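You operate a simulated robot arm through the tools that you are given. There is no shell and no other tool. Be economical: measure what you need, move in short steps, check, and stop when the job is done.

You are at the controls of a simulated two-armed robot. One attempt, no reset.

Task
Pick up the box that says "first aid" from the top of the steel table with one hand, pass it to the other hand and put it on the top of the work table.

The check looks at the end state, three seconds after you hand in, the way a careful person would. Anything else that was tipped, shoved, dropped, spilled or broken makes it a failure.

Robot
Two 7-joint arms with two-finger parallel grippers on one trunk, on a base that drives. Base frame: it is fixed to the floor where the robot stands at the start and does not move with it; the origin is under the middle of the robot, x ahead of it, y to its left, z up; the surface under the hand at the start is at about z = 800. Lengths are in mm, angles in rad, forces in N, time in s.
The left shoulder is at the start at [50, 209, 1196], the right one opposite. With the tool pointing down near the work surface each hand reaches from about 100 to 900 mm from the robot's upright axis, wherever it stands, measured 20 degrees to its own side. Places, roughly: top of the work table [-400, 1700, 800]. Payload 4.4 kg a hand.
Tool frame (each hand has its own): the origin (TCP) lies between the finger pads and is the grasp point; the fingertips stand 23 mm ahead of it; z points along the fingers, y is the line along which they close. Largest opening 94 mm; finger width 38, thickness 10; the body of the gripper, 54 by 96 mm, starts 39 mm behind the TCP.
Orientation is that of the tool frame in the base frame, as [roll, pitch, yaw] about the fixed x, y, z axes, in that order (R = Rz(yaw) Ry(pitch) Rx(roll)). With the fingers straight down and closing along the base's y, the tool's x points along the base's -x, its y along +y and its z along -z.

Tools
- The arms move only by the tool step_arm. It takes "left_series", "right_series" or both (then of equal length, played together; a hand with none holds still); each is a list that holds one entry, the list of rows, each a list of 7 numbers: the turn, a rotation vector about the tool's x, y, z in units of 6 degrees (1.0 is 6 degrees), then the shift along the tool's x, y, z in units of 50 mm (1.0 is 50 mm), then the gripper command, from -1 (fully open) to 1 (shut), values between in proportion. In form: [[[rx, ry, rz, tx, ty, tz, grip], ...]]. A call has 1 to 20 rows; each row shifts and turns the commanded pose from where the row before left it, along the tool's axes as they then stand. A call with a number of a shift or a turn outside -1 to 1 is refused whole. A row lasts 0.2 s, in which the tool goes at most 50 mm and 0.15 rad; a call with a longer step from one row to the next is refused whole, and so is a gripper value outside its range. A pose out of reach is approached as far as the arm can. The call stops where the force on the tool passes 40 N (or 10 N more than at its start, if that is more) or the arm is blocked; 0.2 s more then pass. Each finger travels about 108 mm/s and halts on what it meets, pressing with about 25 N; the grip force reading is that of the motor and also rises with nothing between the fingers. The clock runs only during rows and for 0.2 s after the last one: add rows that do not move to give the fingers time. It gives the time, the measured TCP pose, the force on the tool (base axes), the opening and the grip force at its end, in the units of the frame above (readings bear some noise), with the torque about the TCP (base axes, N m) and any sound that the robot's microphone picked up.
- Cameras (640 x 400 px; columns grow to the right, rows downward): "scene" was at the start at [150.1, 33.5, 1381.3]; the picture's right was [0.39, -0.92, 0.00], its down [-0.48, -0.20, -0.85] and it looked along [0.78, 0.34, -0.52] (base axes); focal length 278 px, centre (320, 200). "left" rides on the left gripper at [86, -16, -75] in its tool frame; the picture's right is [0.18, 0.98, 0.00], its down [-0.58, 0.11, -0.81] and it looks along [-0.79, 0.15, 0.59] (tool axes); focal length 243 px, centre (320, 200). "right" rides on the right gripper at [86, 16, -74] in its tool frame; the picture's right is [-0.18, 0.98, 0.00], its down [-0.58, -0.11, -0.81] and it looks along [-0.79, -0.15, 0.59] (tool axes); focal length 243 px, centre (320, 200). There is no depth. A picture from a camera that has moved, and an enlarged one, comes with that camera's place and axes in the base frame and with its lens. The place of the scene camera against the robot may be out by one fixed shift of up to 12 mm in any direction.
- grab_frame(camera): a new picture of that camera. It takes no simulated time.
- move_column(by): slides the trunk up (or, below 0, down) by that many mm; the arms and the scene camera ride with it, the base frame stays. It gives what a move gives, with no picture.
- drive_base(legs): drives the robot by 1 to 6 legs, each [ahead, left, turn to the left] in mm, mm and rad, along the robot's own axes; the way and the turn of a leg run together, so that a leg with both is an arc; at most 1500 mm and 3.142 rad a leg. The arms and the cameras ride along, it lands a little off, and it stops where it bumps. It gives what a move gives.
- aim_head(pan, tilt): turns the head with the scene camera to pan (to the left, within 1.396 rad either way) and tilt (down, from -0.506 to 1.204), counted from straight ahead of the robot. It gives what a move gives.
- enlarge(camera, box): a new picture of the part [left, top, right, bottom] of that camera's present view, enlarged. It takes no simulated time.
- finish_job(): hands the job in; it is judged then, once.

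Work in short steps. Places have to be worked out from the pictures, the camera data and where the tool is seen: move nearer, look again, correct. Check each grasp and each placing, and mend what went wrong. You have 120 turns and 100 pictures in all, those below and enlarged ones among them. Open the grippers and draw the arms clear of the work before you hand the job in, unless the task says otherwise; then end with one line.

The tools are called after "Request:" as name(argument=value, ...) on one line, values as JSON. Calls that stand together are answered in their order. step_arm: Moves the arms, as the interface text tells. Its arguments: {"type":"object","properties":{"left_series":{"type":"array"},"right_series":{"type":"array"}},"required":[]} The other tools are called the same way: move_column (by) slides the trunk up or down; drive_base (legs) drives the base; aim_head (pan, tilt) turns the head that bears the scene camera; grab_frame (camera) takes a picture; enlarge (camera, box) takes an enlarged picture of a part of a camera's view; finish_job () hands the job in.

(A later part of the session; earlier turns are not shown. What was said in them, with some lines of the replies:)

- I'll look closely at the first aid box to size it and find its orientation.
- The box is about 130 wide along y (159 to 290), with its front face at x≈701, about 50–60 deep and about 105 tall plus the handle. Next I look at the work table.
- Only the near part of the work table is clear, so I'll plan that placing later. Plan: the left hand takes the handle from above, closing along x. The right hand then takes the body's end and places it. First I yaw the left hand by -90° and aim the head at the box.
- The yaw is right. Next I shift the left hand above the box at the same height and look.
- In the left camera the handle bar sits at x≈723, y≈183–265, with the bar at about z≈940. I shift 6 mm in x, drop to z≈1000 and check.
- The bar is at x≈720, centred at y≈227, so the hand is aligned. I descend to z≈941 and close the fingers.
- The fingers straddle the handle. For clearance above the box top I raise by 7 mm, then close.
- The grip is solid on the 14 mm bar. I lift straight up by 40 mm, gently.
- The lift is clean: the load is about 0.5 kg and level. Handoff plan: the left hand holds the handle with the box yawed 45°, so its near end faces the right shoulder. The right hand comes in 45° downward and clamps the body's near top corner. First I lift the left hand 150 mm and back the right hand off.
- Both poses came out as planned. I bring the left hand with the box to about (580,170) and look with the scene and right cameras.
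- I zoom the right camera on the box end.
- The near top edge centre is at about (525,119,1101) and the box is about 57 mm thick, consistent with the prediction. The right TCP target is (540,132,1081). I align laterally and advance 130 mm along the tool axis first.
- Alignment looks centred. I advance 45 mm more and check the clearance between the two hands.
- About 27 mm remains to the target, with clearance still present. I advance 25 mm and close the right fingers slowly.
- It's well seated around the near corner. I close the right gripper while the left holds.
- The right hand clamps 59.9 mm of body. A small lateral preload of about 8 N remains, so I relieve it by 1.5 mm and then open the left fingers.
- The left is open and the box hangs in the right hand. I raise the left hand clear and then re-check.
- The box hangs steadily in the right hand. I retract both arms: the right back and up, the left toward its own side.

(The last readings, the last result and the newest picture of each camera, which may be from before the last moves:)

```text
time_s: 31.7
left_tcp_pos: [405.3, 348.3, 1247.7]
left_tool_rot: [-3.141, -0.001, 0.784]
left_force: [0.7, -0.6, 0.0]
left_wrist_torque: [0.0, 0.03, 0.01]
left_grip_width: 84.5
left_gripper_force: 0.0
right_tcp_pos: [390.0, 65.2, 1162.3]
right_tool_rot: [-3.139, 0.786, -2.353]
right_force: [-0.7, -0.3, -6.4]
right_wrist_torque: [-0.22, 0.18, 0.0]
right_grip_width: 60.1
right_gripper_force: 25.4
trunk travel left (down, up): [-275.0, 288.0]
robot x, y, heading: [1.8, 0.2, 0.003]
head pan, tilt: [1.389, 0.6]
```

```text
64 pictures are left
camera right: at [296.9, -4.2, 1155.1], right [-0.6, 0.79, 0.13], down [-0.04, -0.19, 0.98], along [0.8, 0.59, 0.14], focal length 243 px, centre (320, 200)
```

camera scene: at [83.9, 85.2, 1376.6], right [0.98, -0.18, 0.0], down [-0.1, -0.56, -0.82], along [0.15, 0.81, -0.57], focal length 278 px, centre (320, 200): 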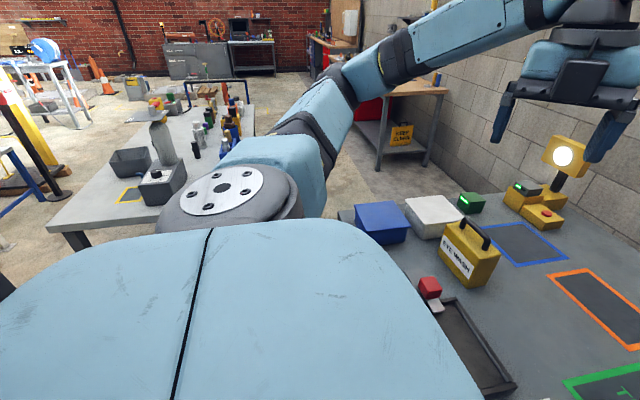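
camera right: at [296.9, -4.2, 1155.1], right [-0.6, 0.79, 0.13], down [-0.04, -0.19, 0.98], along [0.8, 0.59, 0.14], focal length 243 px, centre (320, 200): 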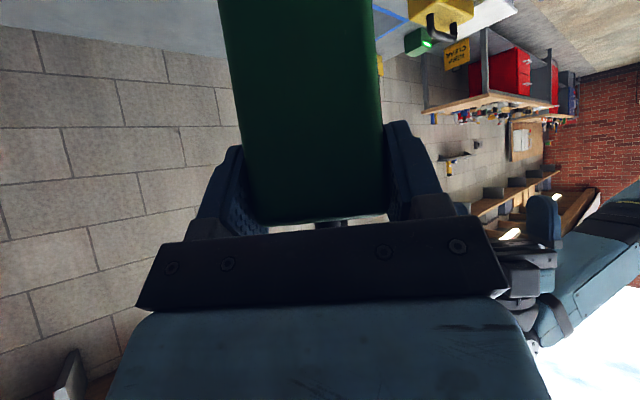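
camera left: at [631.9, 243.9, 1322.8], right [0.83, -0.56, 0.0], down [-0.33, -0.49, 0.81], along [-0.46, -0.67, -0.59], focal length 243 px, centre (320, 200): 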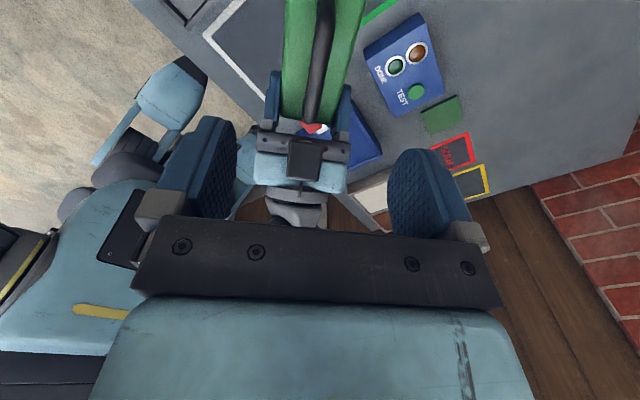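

I need a better view of the work table. The right hand holds securely at about 5 N. I back away 300 mm from the steel table and turn partway left to see both the floor and the work table.

Request:
drive_base(legs=[[-200, 0, 0]])

Request:
aim_head(pan=1.39, tilt=0.3)

Request:
grab_frame(camera="scene")

```text
time_s: 33.3
left_tcp_pos: [205.0, 351.4, 1248.3]
left_tool_rot: [3.141, -0.001, 0.793]
left_force: [-1.5, -1.1, 0.6]
left_wrist_torque: [-0.01, -0.02, 0.02]
left_grip_width: 84.4
left_gripper_force: 0.0
right_tcp_pos: [192.0, 65.6, 1162.2]
right_tool_rot: [-3.138, 0.786, -2.349]
right_force: [-0.1, -0.2, -6.3]
right_wrist_torque: [-0.21, 0.2, -0.02]
right_grip_width: 59.7
right_gripper_force: 25.1
trunk travel left (down, up): [-275.0, 288.0]
robot x, y, heading: [-191.8, -1.0, 0.013]
head pan, tilt: [1.389, 0.6]
```

```text
time_s: 34.1
left_tcp_pos: [205.9, 350.3, 1247.8]
left_tool_rot: [3.141, 0.001, 0.791]
left_force: [0.4, 0.8, 0.4]
left_wrist_torque: [-0.03, 0.01, -0.03]
left_grip_width: 84.8
left_gripper_force: 0.1
right_tcp_pos: [192.8, 65.5, 1161.1]
right_tool_rot: [-3.138, 0.785, -2.348]
right_force: [-0.1, -0.4, -4.5]
right_wrist_torque: [-0.18, 0.2, 0.05]
right_grip_width: 59.8
right_gripper_force: 25.0
trunk travel left (down, up): [-275.0, 288.0]
robot x, y, heading: [-197.9, -0.3, 0.004]
head pan, tilt: [1.389, 0.3]
```

```text
63 pictures are left
camera scene: at [-112.5, 90.1, 1404.0], right [0.98, -0.17, 0.0], down [-0.05, -0.29, -0.95], along [0.17, 0.94, -0.3], focal length 278 px, centre (320, 200)
```

scene: 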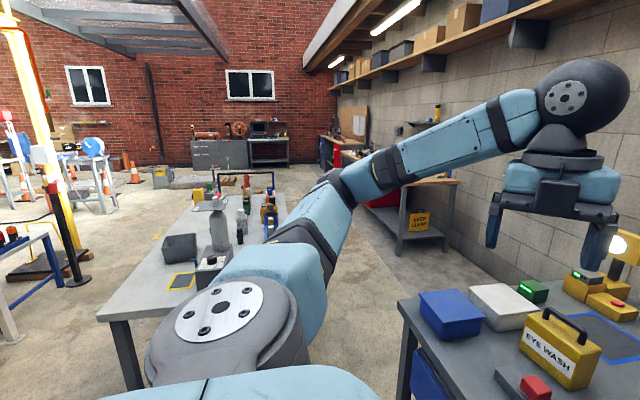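

The floor is clear around the robot. I turn left 1.2 rad in place and look at the work table straight on.

Request:
drive_base(legs=[[-60, 0, 0], [0, 0, 1.2]])

Request:
aim_head(pan=0.35, tilt=0.5)

Request:
grab_frame(camera="scene")

```text
time_s: 38.1
left_tcp_pos: [-448.8, 498.1, 1249.3]
left_tool_rot: [3.142, 0.0, 2.011]
left_force: [-0.2, -0.9, -0.2]
left_wrist_torque: [0.01, 0.0, 0.01]
left_grip_width: 84.7
left_gripper_force: 0.1
right_tcp_pos: [-185.4, 387.0, 1162.0]
right_tool_rot: [-3.137, 0.783, -1.129]
right_force: [1.0, -0.1, -5.5]
right_wrist_torque: [-0.27, -0.13, 0.01]
right_grip_width: 59.9
right_gripper_force: 24.5
trunk travel left (down, up): [-275.0, 288.0]
robot x, y, heading: [-256.0, -1.6, 1.229]
head pan, tilt: [1.389, 0.3]
```

```text
time_s: 39.4
left_tcp_pos: [-448.1, 498.3, 1248.5]
left_tool_rot: [-3.14, 0.0, 2.011]
left_force: [0.6, -0.4, 0.2]
left_wrist_torque: [-0.04, 0.0, 0.02]
left_grip_width: 84.6
left_gripper_force: 0.1
right_tcp_pos: [-185.3, 386.3, 1161.9]
right_tool_rot: [-3.139, 0.782, -1.127]
right_force: [0.6, -0.6, -6.1]
right_wrist_torque: [-0.22, -0.12, 0.0]
right_grip_width: 59.9
right_gripper_force: 25.1
trunk travel left (down, up): [-275.0, 288.0]
robot x, y, heading: [-256.6, 0.6, 1.228]
head pan, tilt: [0.351, 0.499]
```

```text
62 pictures are left
camera scene: at [-234.1, 151.9, 1385.7], right [1.0, 0.01, 0.0], down [0.0, -0.48, -0.88], along [0.0, 0.88, -0.48], focal length 278 px, centre (320, 200)
```

scene: 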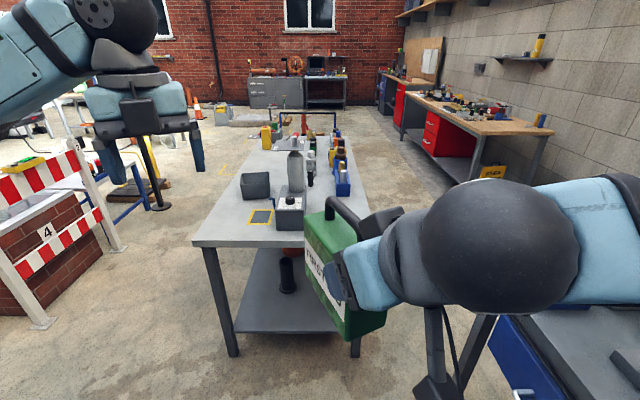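

I have a clear view of the work table: its near edge is at y≈906 and it spans x≈-667 to -45. I zoom in to find free space.

Request:
enlarge(camera="scene", box=[180, 100, 380, 260])

```text
2.50 times, centred on (280, 180) of scene
camera zoom: at [-234.1, 151.9, 1385.7], right [1.0, 0.01, 0.0], down [0.0, -0.48, -0.88], along [0.0, 0.88, -0.48], focal length 696 px, centre (420, 250)
```

zoom: 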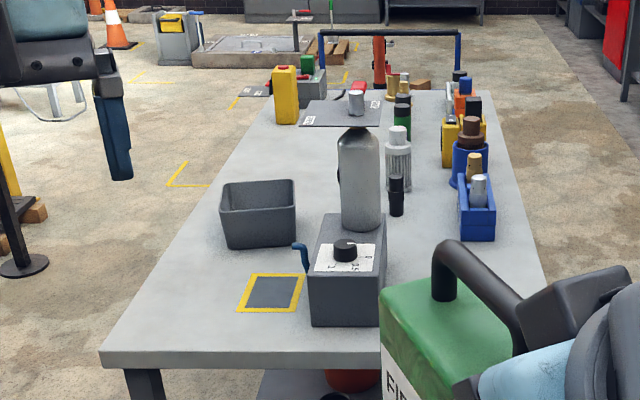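

Free area: right of the control box (x≈-260..-70, y≈920..1230). The target box centre is about (-165,1070). I drive ahead 380 and left 150, keeping the heading.

Request:
drive_base(legs=[[380, 150, 0]])

Request:
aim_head(pan=0.1, tilt=0.75)

Request:
grab_frame(camera="scene")

Request:
grab_frame(camera="left")

```text
time_s: 42.0
left_tcp_pos: [-464.8, 916.5, 1248.3]
left_tool_rot: [3.142, 0.001, 2.022]
left_force: [0.6, 0.2, -0.4]
left_wrist_torque: [-0.03, 0.01, 0.0]
left_grip_width: 84.5
left_gripper_force: 0.0
right_tcp_pos: [-199.2, 807.1, 1161.3]
right_tool_rot: [-3.139, 0.783, -1.117]
right_force: [-0.3, -0.3, -5.8]
right_wrist_torque: [-0.26, -0.11, -0.02]
right_grip_width: 60.0
right_gripper_force: 25.1
trunk travel left (down, up): [-275.0, 288.0]
robot x, y, heading: [-264.9, 417.9, 1.236]
head pan, tilt: [0.351, 0.499]
```

```text
time_s: 42.8
left_tcp_pos: [-464.6, 915.6, 1245.8]
left_tool_rot: [3.141, 0.001, 2.022]
left_force: [-0.7, -0.6, 0.8]
left_wrist_torque: [-0.01, 0.0, -0.01]
left_grip_width: 84.5
left_gripper_force: 0.1
right_tcp_pos: [-198.1, 806.8, 1161.4]
right_tool_rot: [-3.137, 0.783, -1.117]
right_force: [-0.1, -0.2, -5.2]
right_wrist_torque: [-0.25, -0.1, 0.02]
right_grip_width: 59.8
right_gripper_force: 24.9
trunk travel left (down, up): [-275.0, 288.0]
robot x, y, heading: [-268.7, 421.9, 1.237]
head pan, tilt: [0.099, 0.75]
```

```text
60 pictures are left
camera scene: at [-225.0, 561.9, 1363.8], right [0.97, -0.23, 0.0], down [-0.16, -0.66, -0.73], along [0.17, 0.71, -0.68], focal length 278 px, centre (320, 200)
```

scene: 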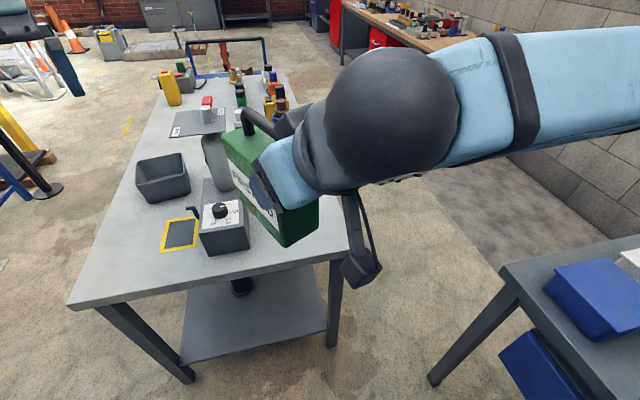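

```text
59 pictures are left
camera left: at [-515.4, 985.6, 1321.7], right [0.8, 0.59, 0.0], down [0.35, -0.48, 0.81], along [0.48, -0.65, -0.59], focal length 243 px, centre (320, 200)
```

left: 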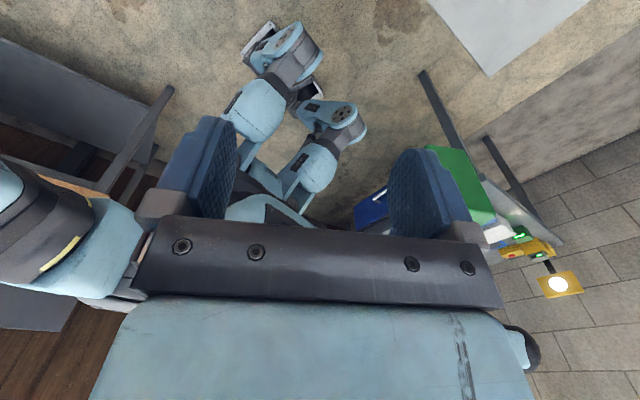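

The box hides part of the target area. I shift the right hand about 150 mm sideways at this height to see behind it.

Request:
step_arm(right_series=[[[0, 0, 0, 0, -0.5, 0, 1], [0, 0, 0, 0, -0.5, 0, 1], [0, 0, 0, 0, -0.5, 0, 1], [0, 0, 0, 0, -0.5, 0, 1], [0, 0, 0, 0, -0.5, 0, 1], [0, 0, 0, 0, -0.5, 0, 1]]])

Request:
enlarge(camera="scene", box=[60, 60, 400, 320])

```text
time_s: 44.2
left_tcp_pos: [-462.0, 916.5, 1248.2]
left_tool_rot: [-3.14, -0.001, 2.021]
left_force: [0.0, -0.2, 0.3]
left_wrist_torque: [0.0, 0.01, -0.03]
left_grip_width: 84.6
left_gripper_force: 0.0
right_tcp_pos: [-66.0, 874.0, 1160.8]
right_tool_rot: [-3.138, 0.785, -1.119]
right_force: [0.1, -0.6, -4.8]
right_wrist_torque: [-0.23, -0.12, -0.02]
right_grip_width: 59.6
right_gripper_force: 25.6
trunk travel left (down, up): [-275.0, 288.0]
robot x, y, heading: [-263.1, 420.0, 1.24]
head pan, tilt: [0.099, 0.75]
```

```text
1.54 times, centred on (230, 190) of scene
camera zoom: at [-223.8, 561.9, 1363.7], right [0.97, -0.23, 0.0], down [-0.16, -0.66, -0.73], along [0.17, 0.71, -0.68], focal length 428 px, centre (458, 215)
```

zoom: 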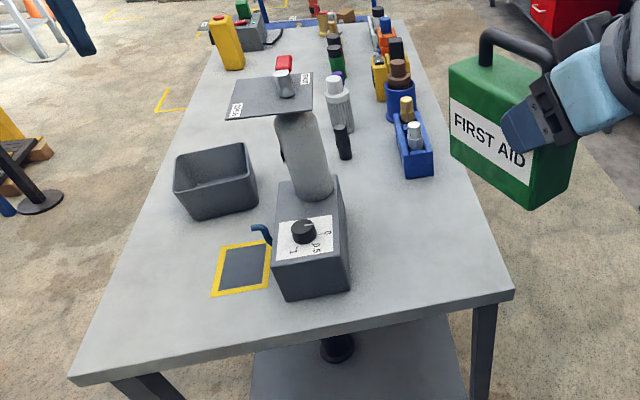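

There is plenty of free surface right of the control box: x -285..-45, y 960..1280. The target box centre is (-160,1110), so TCP is about (-138,1065). I move over it horizontally, then descend 150 mm.

Request:
step_arm(right_series=[[[0, 0, 0, -0.48, -0.062, 0.48, 1], [0, 0, 0, -0.48, -0.062, 0.48, 1], [0, 0, 0, -0.48, -0.062, 0.48, 1], [0, 0, 0, -0.48, -0.062, 0.48, 1], [0, 0, 0, -0.48, -0.062, 0.48, 1], [0, 0, 0, -0.48, -0.062, 0.48, 1], [0, 0, 0, 0.3, 0, 0.3, 1], [0, 0, 0, 0.3, 0, 0.3, 1], [0, 0, 0, 0.3, 0, 0.3, 1], [0, 0, 0, 0.3, 0, 0.3, 1], [0, 0, 0, 0.3, 0, 0.3, 1], [0, 0, 0, 0.3, 0, 0.3, 1], [0, 0, 0, 0.3, 0, 0.3, 1], [0, 0, 0, 0, 0, 0, 1]]])

Request:
grab_frame(camera="scene")

Request:
grab_frame(camera="right")

```text
time_s: 47.2
left_tcp_pos: [-464.2, 915.6, 1247.8]
left_tool_rot: [-3.141, 0.0, 2.021]
left_force: [-0.1, 0.1, -0.2]
left_wrist_torque: [0.01, -0.01, 0.04]
left_grip_width: 84.6
left_gripper_force: 0.1
right_tcp_pos: [-134.9, 1065.5, 1013.3]
right_tool_rot: [-3.137, 0.782, -1.118]
right_force: [0.3, -0.3, -5.3]
right_wrist_torque: [-0.22, -0.14, 0.0]
right_grip_width: 60.1
right_gripper_force: 25.0
trunk travel left (down, up): [-275.0, 288.0]
robot x, y, heading: [-268.3, 420.3, 1.234]
head pan, tilt: [0.099, 0.75]
```

```text
57 pictures are left
camera scene: at [-225.0, 561.9, 1363.7], right [0.97, -0.23, 0.0], down [-0.16, -0.66, -0.73], along [0.17, 0.71, -0.68], focal length 278 px, centre (320, 200)
```

scene: 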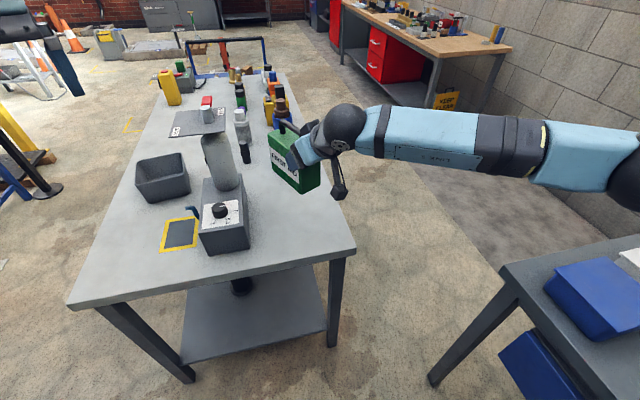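

```text
56 pictures are left
camera right: at [-100.8, 956.8, 1006.0], right [-0.94, -0.31, 0.13], down [0.16, -0.1, 0.98], along [-0.29, 0.95, 0.14], focal length 243 px, centre (320, 200)
```

right: 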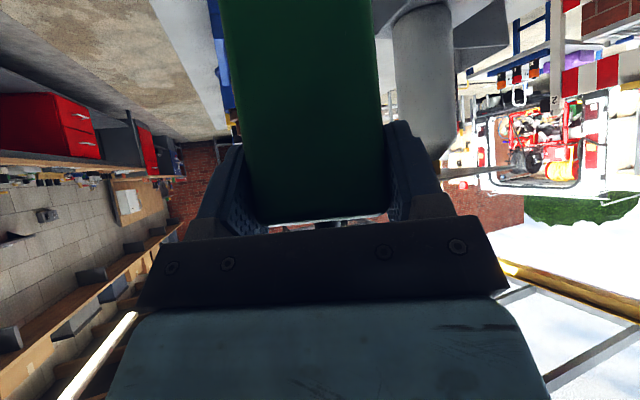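

On track. I descend to about z 912, a bottom gap of roughly 15–20 mm, and inspect.

Request:
step_arm(right_series=[[[0, 0, 0, 0.24, 0, 0.24, 1], [0, 0, 0, 0.24, 0, 0.24, 1], [0, 0, 0, 0.24, 0, 0.24, 1], [0, 0, 0, 0.24, 0, 0.24, 1], [0, 0, 0, 0.24, 0, 0.24, 1], [0, 0, 0, 0.24, 0, 0.24, 1], [0, 0, 0, 0, 0, 0, 1]]])

Request:
enlarge(camera="scene", box=[200, 90, 380, 210])

```text
time_s: 48.8
left_tcp_pos: [-464.3, 915.7, 1248.0]
left_tool_rot: [3.142, 0.0, 2.023]
left_force: [-0.8, -0.5, 0.2]
left_wrist_torque: [0.01, 0.01, 0.02]
left_grip_width: 84.6
left_gripper_force: 0.0
right_tcp_pos: [-135.9, 1064.9, 912.3]
right_tool_rot: [-3.137, 0.782, -1.117]
right_force: [0.8, 0.3, -6.2]
right_wrist_torque: [-0.26, -0.16, -0.01]
right_grip_width: 59.9
right_gripper_force: 24.9
trunk travel left (down, up): [-275.0, 288.0]
robot x, y, heading: [-266.8, 418.1, 1.233]
head pan, tilt: [0.099, 0.75]
```

```text
3.33 times, centred on (290, 150) of scene
camera zoom: at [-224.9, 562.0, 1363.7], right [0.97, -0.23, 0.0], down [-0.16, -0.66, -0.73], along [0.17, 0.71, -0.68], focal length 928 px, centre (420, 367)
```

zoom: 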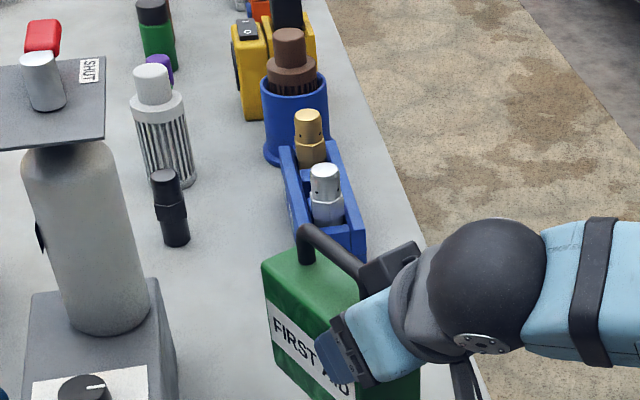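

Clear of the rack and control box. I descend slowly in 2.5 mm steps, watching the force.

Request:
step_arm(right_series=[[[0, 0, 0, 0.035, 0, 0.035, 1], [0, 0, 0, 0.035, 0, 0.035, 1], [0, 0, 0, 0.035, 0, 0.035, 1], [0, 0, 0, 0.035, 0, 0.035, 1], [0, 0, 0, 0.035, 0, 0.035, 1], [0, 0, 0, 0, 0, 0, 1]]])

Request:
enlarge(camera="scene", box=[230, 130, 380, 230])

```text
time_s: 50.2
left_tcp_pos: [-464.9, 916.2, 1248.9]
left_tool_rot: [3.139, 0.001, 2.023]
left_force: [-0.5, -0.6, -0.2]
left_wrist_torque: [0.0, 0.0, 0.0]
left_grip_width: 84.7
left_gripper_force: 0.1
right_tcp_pos: [-136.0, 1064.6, 898.9]
right_tool_rot: [-3.138, 0.785, -1.116]
right_force: [0.0, 0.8, -5.0]
right_wrist_torque: [-0.21, -0.14, 0.01]
right_grip_width: 59.8
right_gripper_force: 24.9
trunk travel left (down, up): [-275.0, 288.0]
robot x, y, heading: [-268.4, 419.8, 1.236]
head pan, tilt: [0.099, 0.75]
```

```text
4.00 times, centred on (305, 180) of scene
camera zoom: at [-224.9, 562.2, 1363.7], right [0.97, -0.23, 0.0], down [-0.16, -0.66, -0.73], along [0.17, 0.71, -0.68], focal length 1114 px, centre (380, 280)
```

zoom: 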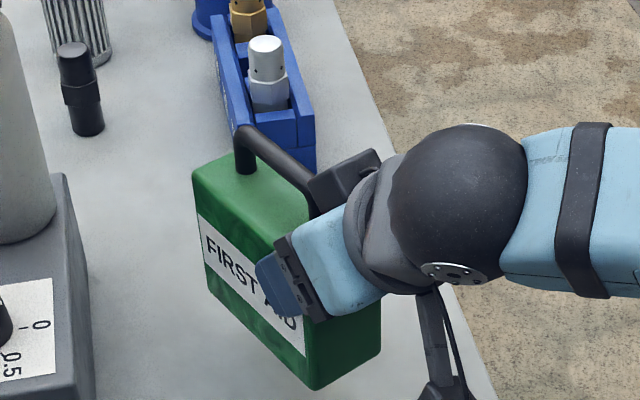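

Still free (force -5 N, its own weight). I continue in 2 mm steps.

Request:
step_arm(right_series=[[[0, 0, 0, 0.028, 0, 0.028, 1], [0, 0, 0, 0.028, 0, 0.028, 1], [0, 0, 0, 0.028, 0, 0.028, 1], [0, 0, 0, 0, 0, 0, 1]]])

```text
time_s: 51.2
left_tcp_pos: [-463.6, 917.3, 1247.7]
left_tool_rot: [3.142, 0.0, 2.021]
left_force: [-0.9, 0.6, -0.1]
left_wrist_torque: [-0.01, -0.02, 0.0]
left_grip_width: 84.8
left_gripper_force: 0.0
right_tcp_pos: [-135.7, 1065.3, 893.1]
right_tool_rot: [-3.137, 0.782, -1.117]
right_force: [-0.8, -0.6, -5.5]
right_wrist_torque: [-0.25, -0.11, -0.03]
right_grip_width: 59.9
right_gripper_force: 24.8
trunk travel left (down, up): [-275.0, 288.0]
robot x, y, heading: [-266.8, 418.2, 1.234]
head pan, tilt: [0.099, 0.75]
```

Request:
step_arm(right_series=[[[0, 0, 0, 0.02, 0, 0.02, 1], [0, 0, 0, 0.02, 0, 0.02, 1], [0, 0, 0, 0, 0, 0, 1]]])

```text
time_s: 52.0
left_tcp_pos: [-463.7, 916.0, 1247.8]
left_tool_rot: [3.141, 0.001, 2.025]
left_force: [-0.7, 0.3, 0.1]
left_wrist_torque: [-0.02, -0.03, -0.01]
left_grip_width: 84.4
left_gripper_force: 0.1
right_tcp_pos: [-136.1, 1065.5, 889.7]
right_tool_rot: [-3.139, 0.783, -1.116]
right_force: [0.0, 0.5, -6.6]
right_wrist_torque: [-0.23, -0.08, -0.01]
right_grip_width: 59.8
right_gripper_force: 25.2
trunk travel left (down, up): [-275.0, 288.0]
robot x, y, heading: [-270.8, 419.5, 1.242]
head pan, tilt: [0.099, 0.75]
```

No contact yet at z≈890. I keep lowering in 1.5 mm steps and inspect the gap.

Request:
step_arm(right_series=[[[0, 0, 0, 0.02, 0, 0.02, 1], [0, 0, 0, 0.02, 0, 0.02, 1], [0, 0, 0, 0, 0, 0, 1]]])

Request:
enlarge(camera="scene", box=[240, 160, 360, 240])

```text
time_s: 52.8
left_tcp_pos: [-464.3, 917.1, 1246.8]
left_tool_rot: [-3.141, 0.001, 2.022]
left_force: [0.8, -0.3, -0.5]
left_wrist_torque: [-0.01, 0.02, 0.0]
left_grip_width: 84.6
left_gripper_force: 0.0
right_tcp_pos: [-134.4, 1064.8, 887.3]
right_tool_rot: [-3.14, 0.782, -1.116]
right_force: [0.1, 0.4, -4.9]
right_wrist_torque: [-0.26, -0.09, 0.01]
right_grip_width: 60.1
right_gripper_force: 25.5
trunk travel left (down, up): [-275.0, 288.0]
robot x, y, heading: [-265.7, 415.2, 1.237]
head pan, tilt: [0.099, 0.75]
```

```text
5.00 times, centred on (300, 200) of scene
camera zoom: at [-224.9, 562.2, 1363.7], right [0.97, -0.23, 0.0], down [-0.16, -0.66, -0.73], along [0.17, 0.71, -0.68], focal length 1392 px, centre (420, 200)
```

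zoom: 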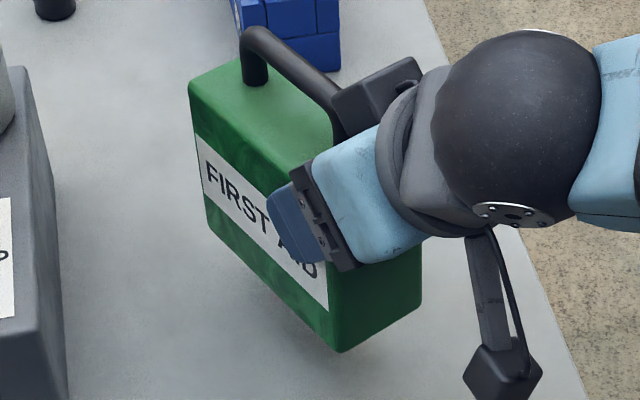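

A small shadow gap remains below the box. I lower another 6 mm in 1.5 mm steps.

Request:
step_arm(right_series=[[[0, 0, 0, 0.02, 0, 0.02, 1], [0, 0, 0, 0.02, 0, 0.02, 1], [0, 0, 0, 0.02, 0, 0.02, 1], [0, 0, 0, 0.02, 0, 0.02, 1], [0, 0, 0, 0, 0, 0, 1]]])

```text
time_s: 54.0
left_tcp_pos: [-465.2, 915.7, 1247.7]
left_tool_rot: [3.14, -0.002, 2.024]
left_force: [-0.9, 0.2, -0.4]
left_wrist_torque: [0.02, 0.02, 0.04]
left_grip_width: 84.8
left_gripper_force: 0.0
right_tcp_pos: [-137.2, 1064.2, 880.2]
right_tool_rot: [-3.137, 0.785, -1.119]
right_force: [0.7, 0.1, -5.2]
right_wrist_torque: [-0.21, -0.13, 0.0]
right_grip_width: 60.1
right_gripper_force: 24.9
trunk travel left (down, up): [-275.0, 288.0]
robot x, y, heading: [-266.6, 414.9, 1.241]
head pan, tilt: [0.099, 0.75]
```

Request:
step_arm(right_series=[[[0, 0, 0, 0.02, 0, 0.02, 1], [0, 0, 0, 0.02, 0, 0.02, 1], [0, 0, 0, 0.02, 0, 0.02, 1], [0, 0, 0, 0, 0, 0, 1]]])

Request:
enlarge(camera="scene", box=[240, 160, 360, 240])

```text
time_s: 55.0
left_tcp_pos: [-463.3, 917.1, 1247.9]
left_tool_rot: [-3.14, 0.001, 2.023]
left_force: [-0.7, 0.3, -0.2]
left_wrist_torque: [0.03, 0.02, -0.04]
left_grip_width: 84.9
left_gripper_force: 0.1
right_tcp_pos: [-133.8, 1065.7, 877.5]
right_tool_rot: [-3.139, 0.782, -1.119]
right_force: [-0.2, -0.8, -4.3]
right_wrist_torque: [-0.26, -0.15, -0.02]
right_grip_width: 59.7
right_gripper_force: 24.9
trunk travel left (down, up): [-275.0, 288.0]
robot x, y, heading: [-262.2, 417.1, 1.233]
head pan, tilt: [0.099, 0.75]
```

```text
5.00 times, centred on (300, 200) of scene
camera zoom: at [-224.9, 562.2, 1363.7], right [0.97, -0.23, 0.0], down [-0.16, -0.66, -0.73], along [0.17, 0.71, -0.68], focal length 1392 px, centre (420, 200)
```

zoom: 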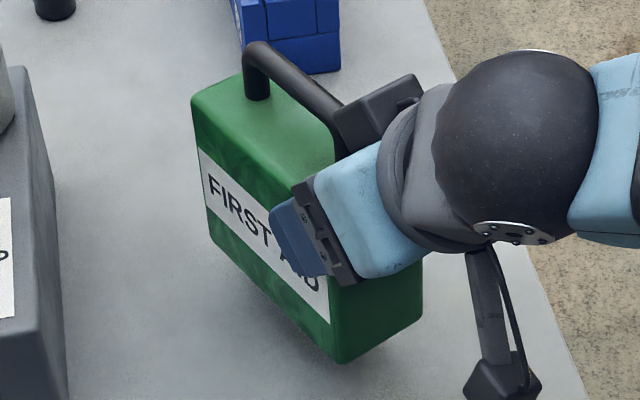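

Triangulating the table corner from two views gives the top at z≈763, so it sits a little lower than 800. I continue in 2 mm steps.

Request:
step_arm(right_series=[[[0, 0, 0, 0.028, 0, 0.028, 1], [0, 0, 0, 0.028, 0, 0.028, 1], [0, 0, 0, 0.028, 0, 0.028, 1], [0, 0, 0, 0.028, 0, 0.028, 1], [0, 0, 0, 0.028, 0, 0.028, 1], [0, 0, 0, 0, 0, 0, 1]]])

Request:
enlarge(camera="scene", box=[240, 160, 360, 240])

```text
time_s: 56.4
left_tcp_pos: [-463.2, 916.5, 1246.8]
left_tool_rot: [3.141, 0.002, 2.022]
left_force: [-0.2, 0.3, 0.0]
left_wrist_torque: [-0.02, 0.0, -0.03]
left_grip_width: 84.5
left_gripper_force: 0.1
right_tcp_pos: [-135.6, 1063.6, 869.3]
right_tool_rot: [-3.138, 0.784, -1.119]
right_force: [-0.5, 0.4, -5.5]
right_wrist_torque: [-0.26, -0.13, -0.01]
right_grip_width: 60.1
right_gripper_force: 24.8
trunk travel left (down, up): [-275.0, 288.0]
robot x, y, heading: [-269.7, 422.0, 1.237]
head pan, tilt: [0.099, 0.75]
```

```text
5.00 times, centred on (300, 200) of scene
camera zoom: at [-224.9, 562.2, 1363.7], right [0.97, -0.23, 0.0], down [-0.16, -0.66, -0.73], along [0.17, 0.71, -0.68], focal length 1392 px, centre (420, 200)
```

zoom: 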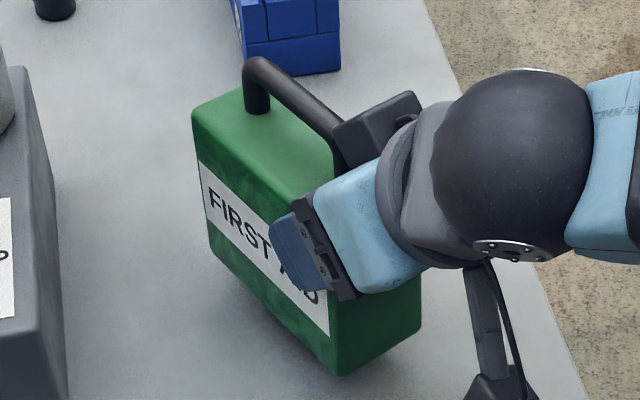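

Request:
step_arm(right_series=[[[0, 0, 0, 0.024, 0, 0.024, 1], [0, 0, 0, 0.024, 0, 0.024, 1], [0, 0, 0, 0.024, 0, 0.024, 1], [0, 0, 0, 0.024, 0, 0.024, 1], [0, 0, 0, 0, 0, 0, 1]]])

```text
time_s: 57.6
left_tcp_pos: [-464.8, 916.7, 1248.0]
left_tool_rot: [3.141, 0.0, 2.023]
left_force: [-0.5, 0.3, -0.1]
left_wrist_torque: [0.01, 0.0, -0.01]
left_grip_width: 84.4
left_gripper_force: 0.0
right_tcp_pos: [-135.7, 1065.9, 861.4]
right_tool_rot: [-3.138, 0.784, -1.116]
right_force: [0.0, 0.1, -5.5]
right_wrist_torque: [-0.23, -0.11, 0.01]
right_grip_width: 60.2
right_gripper_force: 25.0
trunk travel left (down, up): [-275.0, 288.0]
robot x, y, heading: [-265.7, 419.0, 1.239]
head pan, tilt: [0.099, 0.75]
```

Still hanging free at TCP z 861. I take another 6 mm and look.

Request:
step_arm(right_series=[[[0, 0, 0, 0.02, 0, 0.02, 1], [0, 0, 0, 0.02, 0, 0.02, 1], [0, 0, 0, 0.02, 0, 0.02, 1], [0, 0, 0, 0.02, 0, 0.02, 1], [0, 0, 0, 0, 0, 0, 1]]])

Request:
enlarge(camera="scene", box=[240, 170, 360, 250])

```text
time_s: 58.8
left_tcp_pos: [-463.6, 916.6, 1247.2]
left_tool_rot: [-3.141, -0.001, 2.022]
left_force: [-0.1, 0.5, 0.2]
left_wrist_torque: [0.03, 0.0, 0.04]
left_grip_width: 84.8
left_gripper_force: 0.0
right_tcp_pos: [-135.0, 1065.0, 854.6]
right_tool_rot: [-3.139, 0.784, -1.118]
right_force: [-0.4, -1.1, -5.7]
right_wrist_torque: [-0.27, -0.12, 0.02]
right_grip_width: 60.0
right_gripper_force: 25.0
trunk travel left (down, up): [-275.0, 288.0]
robot x, y, heading: [-267.1, 419.9, 1.235]
head pan, tilt: [0.099, 0.75]
```

```text
5.00 times, centred on (300, 210) of scene
camera zoom: at [-224.9, 562.2, 1363.7], right [0.97, -0.23, 0.0], down [-0.16, -0.66, -0.73], along [0.17, 0.71, -0.68], focal length 1392 px, centre (420, 150)
```

zoom: 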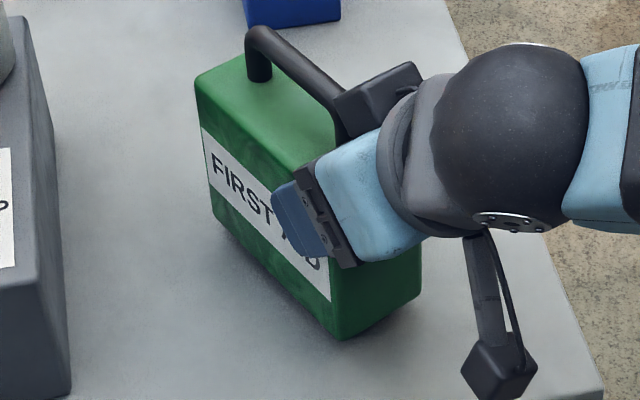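

The shadow is tightening, so contact is close. I take four 1.4 mm steps.

Request:
step_arm(right_series=[[[0, 0, 0, 0.02, 0, 0.02, 1], [0, 0, 0, 0.02, 0, 0.02, 1], [0, 0, 0, 0.02, 0, 0.02, 1], [0, 0, 0, 0, 0, 0, 1]]])

```text
time_s: 59.8
left_tcp_pos: [-463.8, 916.8, 1247.9]
left_tool_rot: [-3.141, -0.002, 2.022]
left_force: [-0.7, -0.6, 0.4]
left_wrist_torque: [-0.01, -0.01, 0.0]
left_grip_width: 84.7
left_gripper_force: 0.1
right_tcp_pos: [-135.6, 1065.7, 851.0]
right_tool_rot: [-3.137, 0.784, -1.117]
right_force: [-0.7, -0.7, -5.4]
right_wrist_torque: [-0.27, -0.13, 0.02]
right_grip_width: 59.9
right_gripper_force: 25.3
trunk travel left (down, up): [-275.0, 288.0]
robot x, y, heading: [-266.4, 421.8, 1.235]
head pan, tilt: [0.099, 0.75]
```

Request:
step_arm(right_series=[[[0, 0, 0, 0.02, 0, 0.02, 1], [0, 0, 0, 0.02, 0, 0.02, 1], [0, 0, 0, 0.02, 0, 0.02, 1], [0, 0, 0, 0, 0, 0, 1]]])

Request:
enlarge(camera="scene", box=[240, 170, 360, 250])

```text
time_s: 60.8
left_tcp_pos: [-464.1, 917.5, 1248.0]
left_tool_rot: [3.14, 0.002, 2.021]
left_force: [1.0, -0.1, 0.2]
left_wrist_torque: [-0.03, 0.0, 0.0]
left_grip_width: 84.6
left_gripper_force: 0.2
right_tcp_pos: [-134.6, 1064.6, 847.3]
right_tool_rot: [-3.14, 0.785, -1.117]
right_force: [1.1, 1.2, -5.4]
right_wrist_torque: [-0.19, -0.14, 0.02]
right_grip_width: 59.8
right_gripper_force: 25.1
trunk travel left (down, up): [-275.0, 288.0]
robot x, y, heading: [-265.2, 419.7, 1.234]
head pan, tilt: [0.099, 0.75]
```

```text
5.00 times, centred on (300, 210) of scene
camera zoom: at [-224.9, 562.2, 1363.7], right [0.97, -0.23, 0.0], down [-0.16, -0.66, -0.73], along [0.17, 0.71, -0.68], focal length 1392 px, centre (420, 150)
```

zoom: 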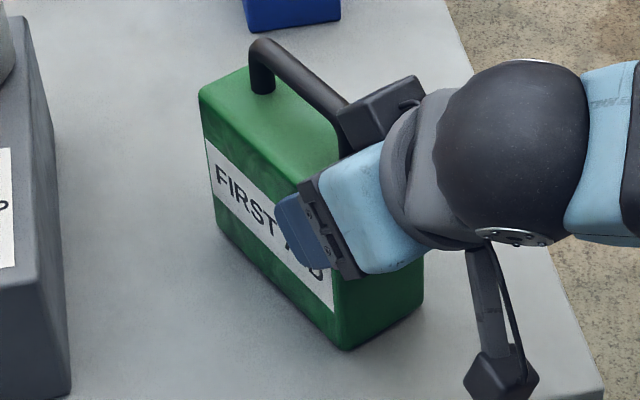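

It's nearly at contact. I use 1 mm steps.

Request:
step_arm(right_series=[[[0, 0, 0, 0.015, 0, 0.015, 1], [0, 0, 0, 0.015, 0, 0.015, 1], [0, 0, 0, 0.015, 0, 0.015, 1], [0, 0, 0, 0, 0, 0, 1]]])

```text
time_s: 61.8
left_tcp_pos: [-464.0, 916.0, 1248.6]
left_tool_rot: [-3.14, 0.0, 2.021]
left_force: [0.5, -0.2, 0.7]
left_wrist_torque: [0.02, 0.0, 0.03]
left_grip_width: 84.8
left_gripper_force: 0.0
right_tcp_pos: [-135.9, 1064.6, 843.9]
right_tool_rot: [-3.139, 0.786, -1.118]
right_force: [0.0, -0.1, -3.1]
right_wrist_torque: [-0.09, -0.01, -0.04]
right_grip_width: 59.8
right_gripper_force: 24.9
trunk travel left (down, up): [-275.0, 288.0]
robot x, y, heading: [-264.5, 417.3, 1.239]
head pan, tilt: [0.099, 0.75]
```

Contact is starting: the force eased to -3.1 N and the torque dropped. I lower about 2 mm more to seat the whole base.

Request:
step_arm(right_series=[[[0, 0, 0, 0.014, 0, 0.014, 1], [0, 0, 0, 0.014, 0, 0.014, 1], [0, 0, 0, 0, 0, 0, 1]]])

Request:
enlarge(camera="scene", box=[240, 170, 360, 250])

```text
time_s: 62.6
left_tcp_pos: [-463.9, 913.8, 1249.2]
left_tool_rot: [-3.141, -0.002, 2.023]
left_force: [0.6, 0.6, 0.2]
left_wrist_torque: [0.01, 0.01, -0.02]
left_grip_width: 84.7
left_gripper_force: 0.0
right_tcp_pos: [-134.7, 1064.7, 843.0]
right_tool_rot: [-3.134, 0.787, -1.116]
right_force: [3.5, 0.4, 12.4]
right_wrist_torque: [-0.65, -0.06, 0.08]
right_grip_width: 59.8
right_gripper_force: 24.7
trunk travel left (down, up): [-275.0, 288.0]
robot x, y, heading: [-264.7, 417.2, 1.235]
head pan, tilt: [0.099, 0.75]
```

```text
5.00 times, centred on (300, 210) of scene
camera zoom: at [-224.9, 560.3, 1364.2], right [0.97, -0.23, 0.0], down [-0.16, -0.66, -0.73], along [0.17, 0.71, -0.68], focal length 1392 px, centre (420, 150)
```

zoom: 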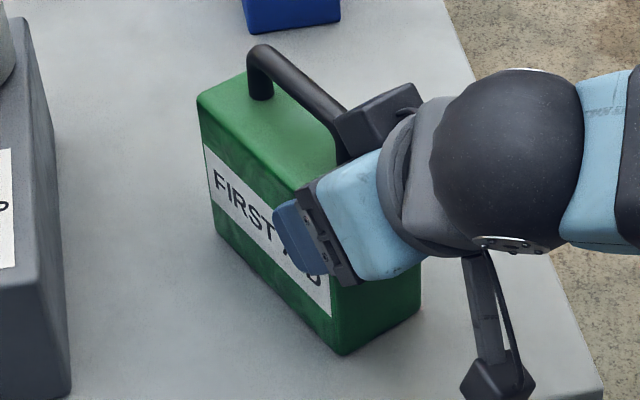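

The box is seated on the table (12 N upward). I back off 1 mm, then open the right gripper.

Request:
step_arm(right_series=[[[0, 0, 0, -0.012, 0, -0.012, 1], [0, 0, 0, 0, 0, 0, 0.1], [0, 0, 0, 0, 0, 0, -0.3], [0, 0, 0, 0, 0, 0, -1], [0, 0, 0, 0, 0, 0, -1], [0, 0, 0, 0, 0, 0, -1]]])

Request:
grab_frame(camera="right")

Request:
enlarge(camera="scene", box=[240, 170, 360, 250])

```text
time_s: 64.0
left_tcp_pos: [-463.8, 916.4, 1248.5]
left_tool_rot: [3.141, -0.001, 2.023]
left_force: [-0.7, 0.6, -0.2]
left_wrist_torque: [-0.03, 0.0, -0.01]
left_grip_width: 84.4
left_gripper_force: 0.1
right_tcp_pos: [-136.8, 1064.7, 842.6]
right_tool_rot: [-3.138, 0.784, -1.116]
right_force: [0.5, 0.2, -0.2]
right_wrist_torque: [0.0, 0.0, 0.01]
right_grip_width: 94.0
right_gripper_force: 0.0
trunk travel left (down, up): [-275.0, 288.0]
robot x, y, heading: [-264.6, 420.5, 1.24]
head pan, tilt: [0.099, 0.75]
```

```text
47 pictures are left
camera right: at [-102.0, 955.4, 835.0], right [-0.94, -0.31, 0.13], down [0.16, -0.1, 0.98], along [-0.29, 0.95, 0.14], focal length 243 px, centre (320, 200)
```

right: 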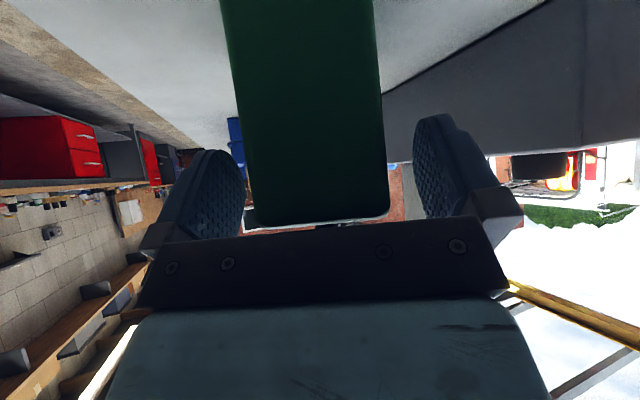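

```text
5.00 times, centred on (300, 210) of scene
camera zoom: at [-225.0, 561.5, 1363.8], right [0.97, -0.23, 0.0], down [-0.16, -0.66, -0.73], along [0.17, 0.71, -0.68], focal length 1392 px, centre (420, 150)
```

zoom: 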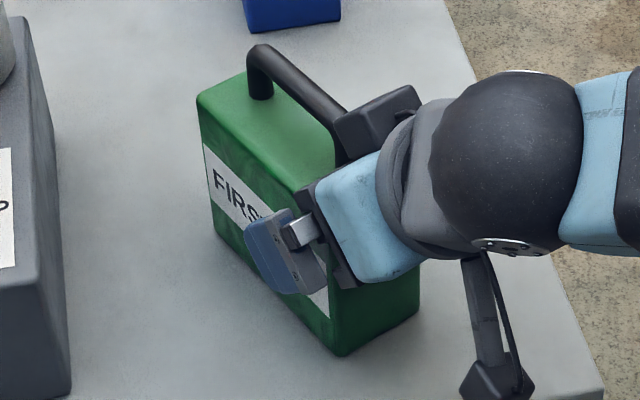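

Released, with both fingers clear of the faces. I withdraw 200 mm straight back along the tool axis.

Request:
step_arm(right_series=[[[0, 0, 0, 0, 0, -0.2, -1], [0, 0, 0, 0, 0, -0.3, -1], [0, 0, 0, 0, 0, -0.4, -1], [0, 0, 0, 0, 0, -0.5, -1], [0, 0, 0, 0, 0, -0.5, -1], [0, 0, 0, 0, 0, -0.5, -1], [0, 0, 0, 0, 0, -0.5, -1], [0, 0, 0, 0, 0, -0.5, -1], [0, 0, 0, 0, 0, -0.5, -1], [0, 0, 0, 0, 0, -0.1, -1]]])

Request:
grab_frame(camera="scene")

```text
time_s: 66.2
left_tcp_pos: [-463.3, 917.3, 1248.0]
left_tool_rot: [-3.14, -0.001, 2.024]
left_force: [-0.2, -0.7, -0.6]
left_wrist_torque: [0.02, 0.02, -0.01]
left_grip_width: 84.3
left_gripper_force: 0.0
right_tcp_pos: [-71.9, 937.1, 984.5]
right_tool_rot: [-3.136, 0.783, -1.118]
right_force: [-1.0, -0.4, 0.3]
right_wrist_torque: [0.0, 0.01, 0.03]
right_grip_width: 93.8
right_gripper_force: 0.1
trunk travel left (down, up): [-275.0, 288.0]
robot x, y, heading: [-267.5, 421.3, 1.232]
head pan, tilt: [0.099, 0.75]
```

```text
45 pictures are left
camera scene: at [-225.0, 561.8, 1363.7], right [0.97, -0.23, 0.0], down [-0.16, -0.66, -0.73], along [0.17, 0.71, -0.68], focal length 278 px, centre (320, 200)
```

scene: 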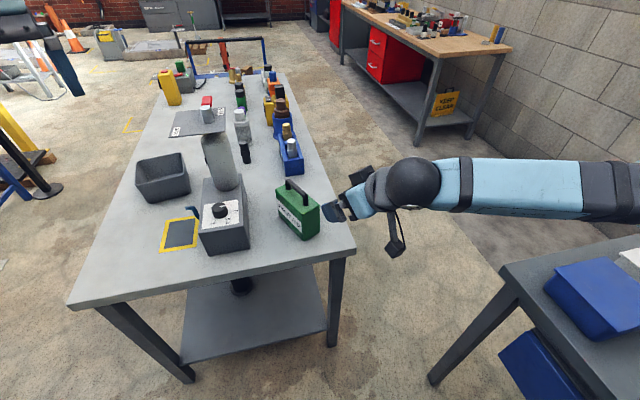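

The box stands upright in the free area and nothing else was disturbed. I draw the right hand further up and back, and open the left fully.

Request:
step_arm(left_series=[[[0, 0, 0, 0, 0, 0, -1], [0, 0, 0, -0.4, 0, 0, -1], [0, 0, 0, -0.4, 0, 0, -1], [0, 0, 0, -0.4, 0, 0, -1], [0, 0, 0, -0.4, 0, 0, -1], [0, 0, 0, 0, 0, 0, -1]]], right_series=[[[0, 0, 0, 0, 0, -0.6, -1], [0, 0, 0, 0, 0, -0.6, -1], [0, 0, 0, 0, 0, -0.6, -1], [0, 0, 0, 0, 0, -0.6, -1], [0, 0, 0, 0, 0, -0.6, -1], [0, 0, 0, 0, 0, 0, -1]]])

Request:
enlarge(camera="scene", box=[200, 120, 380, 260])

```text
time_s: 67.6
left_tcp_pos: [-428.9, 844.0, 1248.3]
left_tool_rot: [-3.141, -0.001, 2.021]
left_force: [-0.1, 0.1, -0.7]
left_wrist_torque: [0.0, -0.03, -0.01]
left_grip_width: 94.1
left_gripper_force: 0.0
right_tcp_pos: [-29.8, 841.0, 1088.8]
right_tool_rot: [-3.137, 0.783, -1.117]
right_force: [-0.1, -0.1, -0.2]
right_wrist_torque: [-0.02, -0.01, 0.02]
right_grip_width: 94.3
right_gripper_force: 0.1
trunk travel left (down, up): [-275.0, 288.0]
robot x, y, heading: [-265.3, 418.6, 1.236]
head pan, tilt: [0.099, 0.75]
```

```text
2.86 times, centred on (290, 190) of scene
camera zoom: at [-225.5, 562.2, 1363.7], right [0.97, -0.23, 0.0], down [-0.16, -0.66, -0.73], along [0.17, 0.71, -0.68], focal length 796 px, centre (406, 229)
```

zoom: 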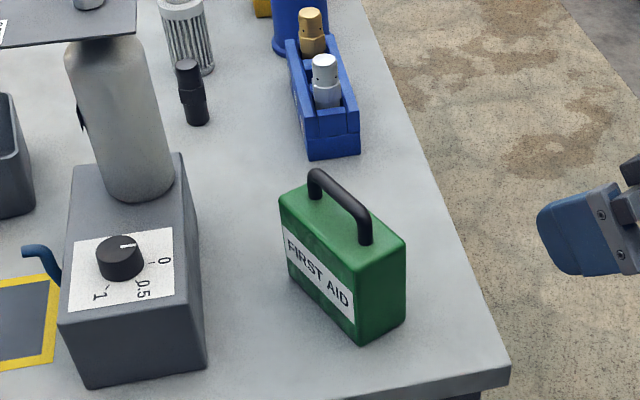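

The box stands squarely on the work table, and both hands are open and clear of it. I hand the job in.

Request:
finish_job()

```text
The job is handed in.
```

I picked up the first aid box with the left hand, passed it to the right hand, and set it upright on the work table; nothing else looked disturbed in the pictures.
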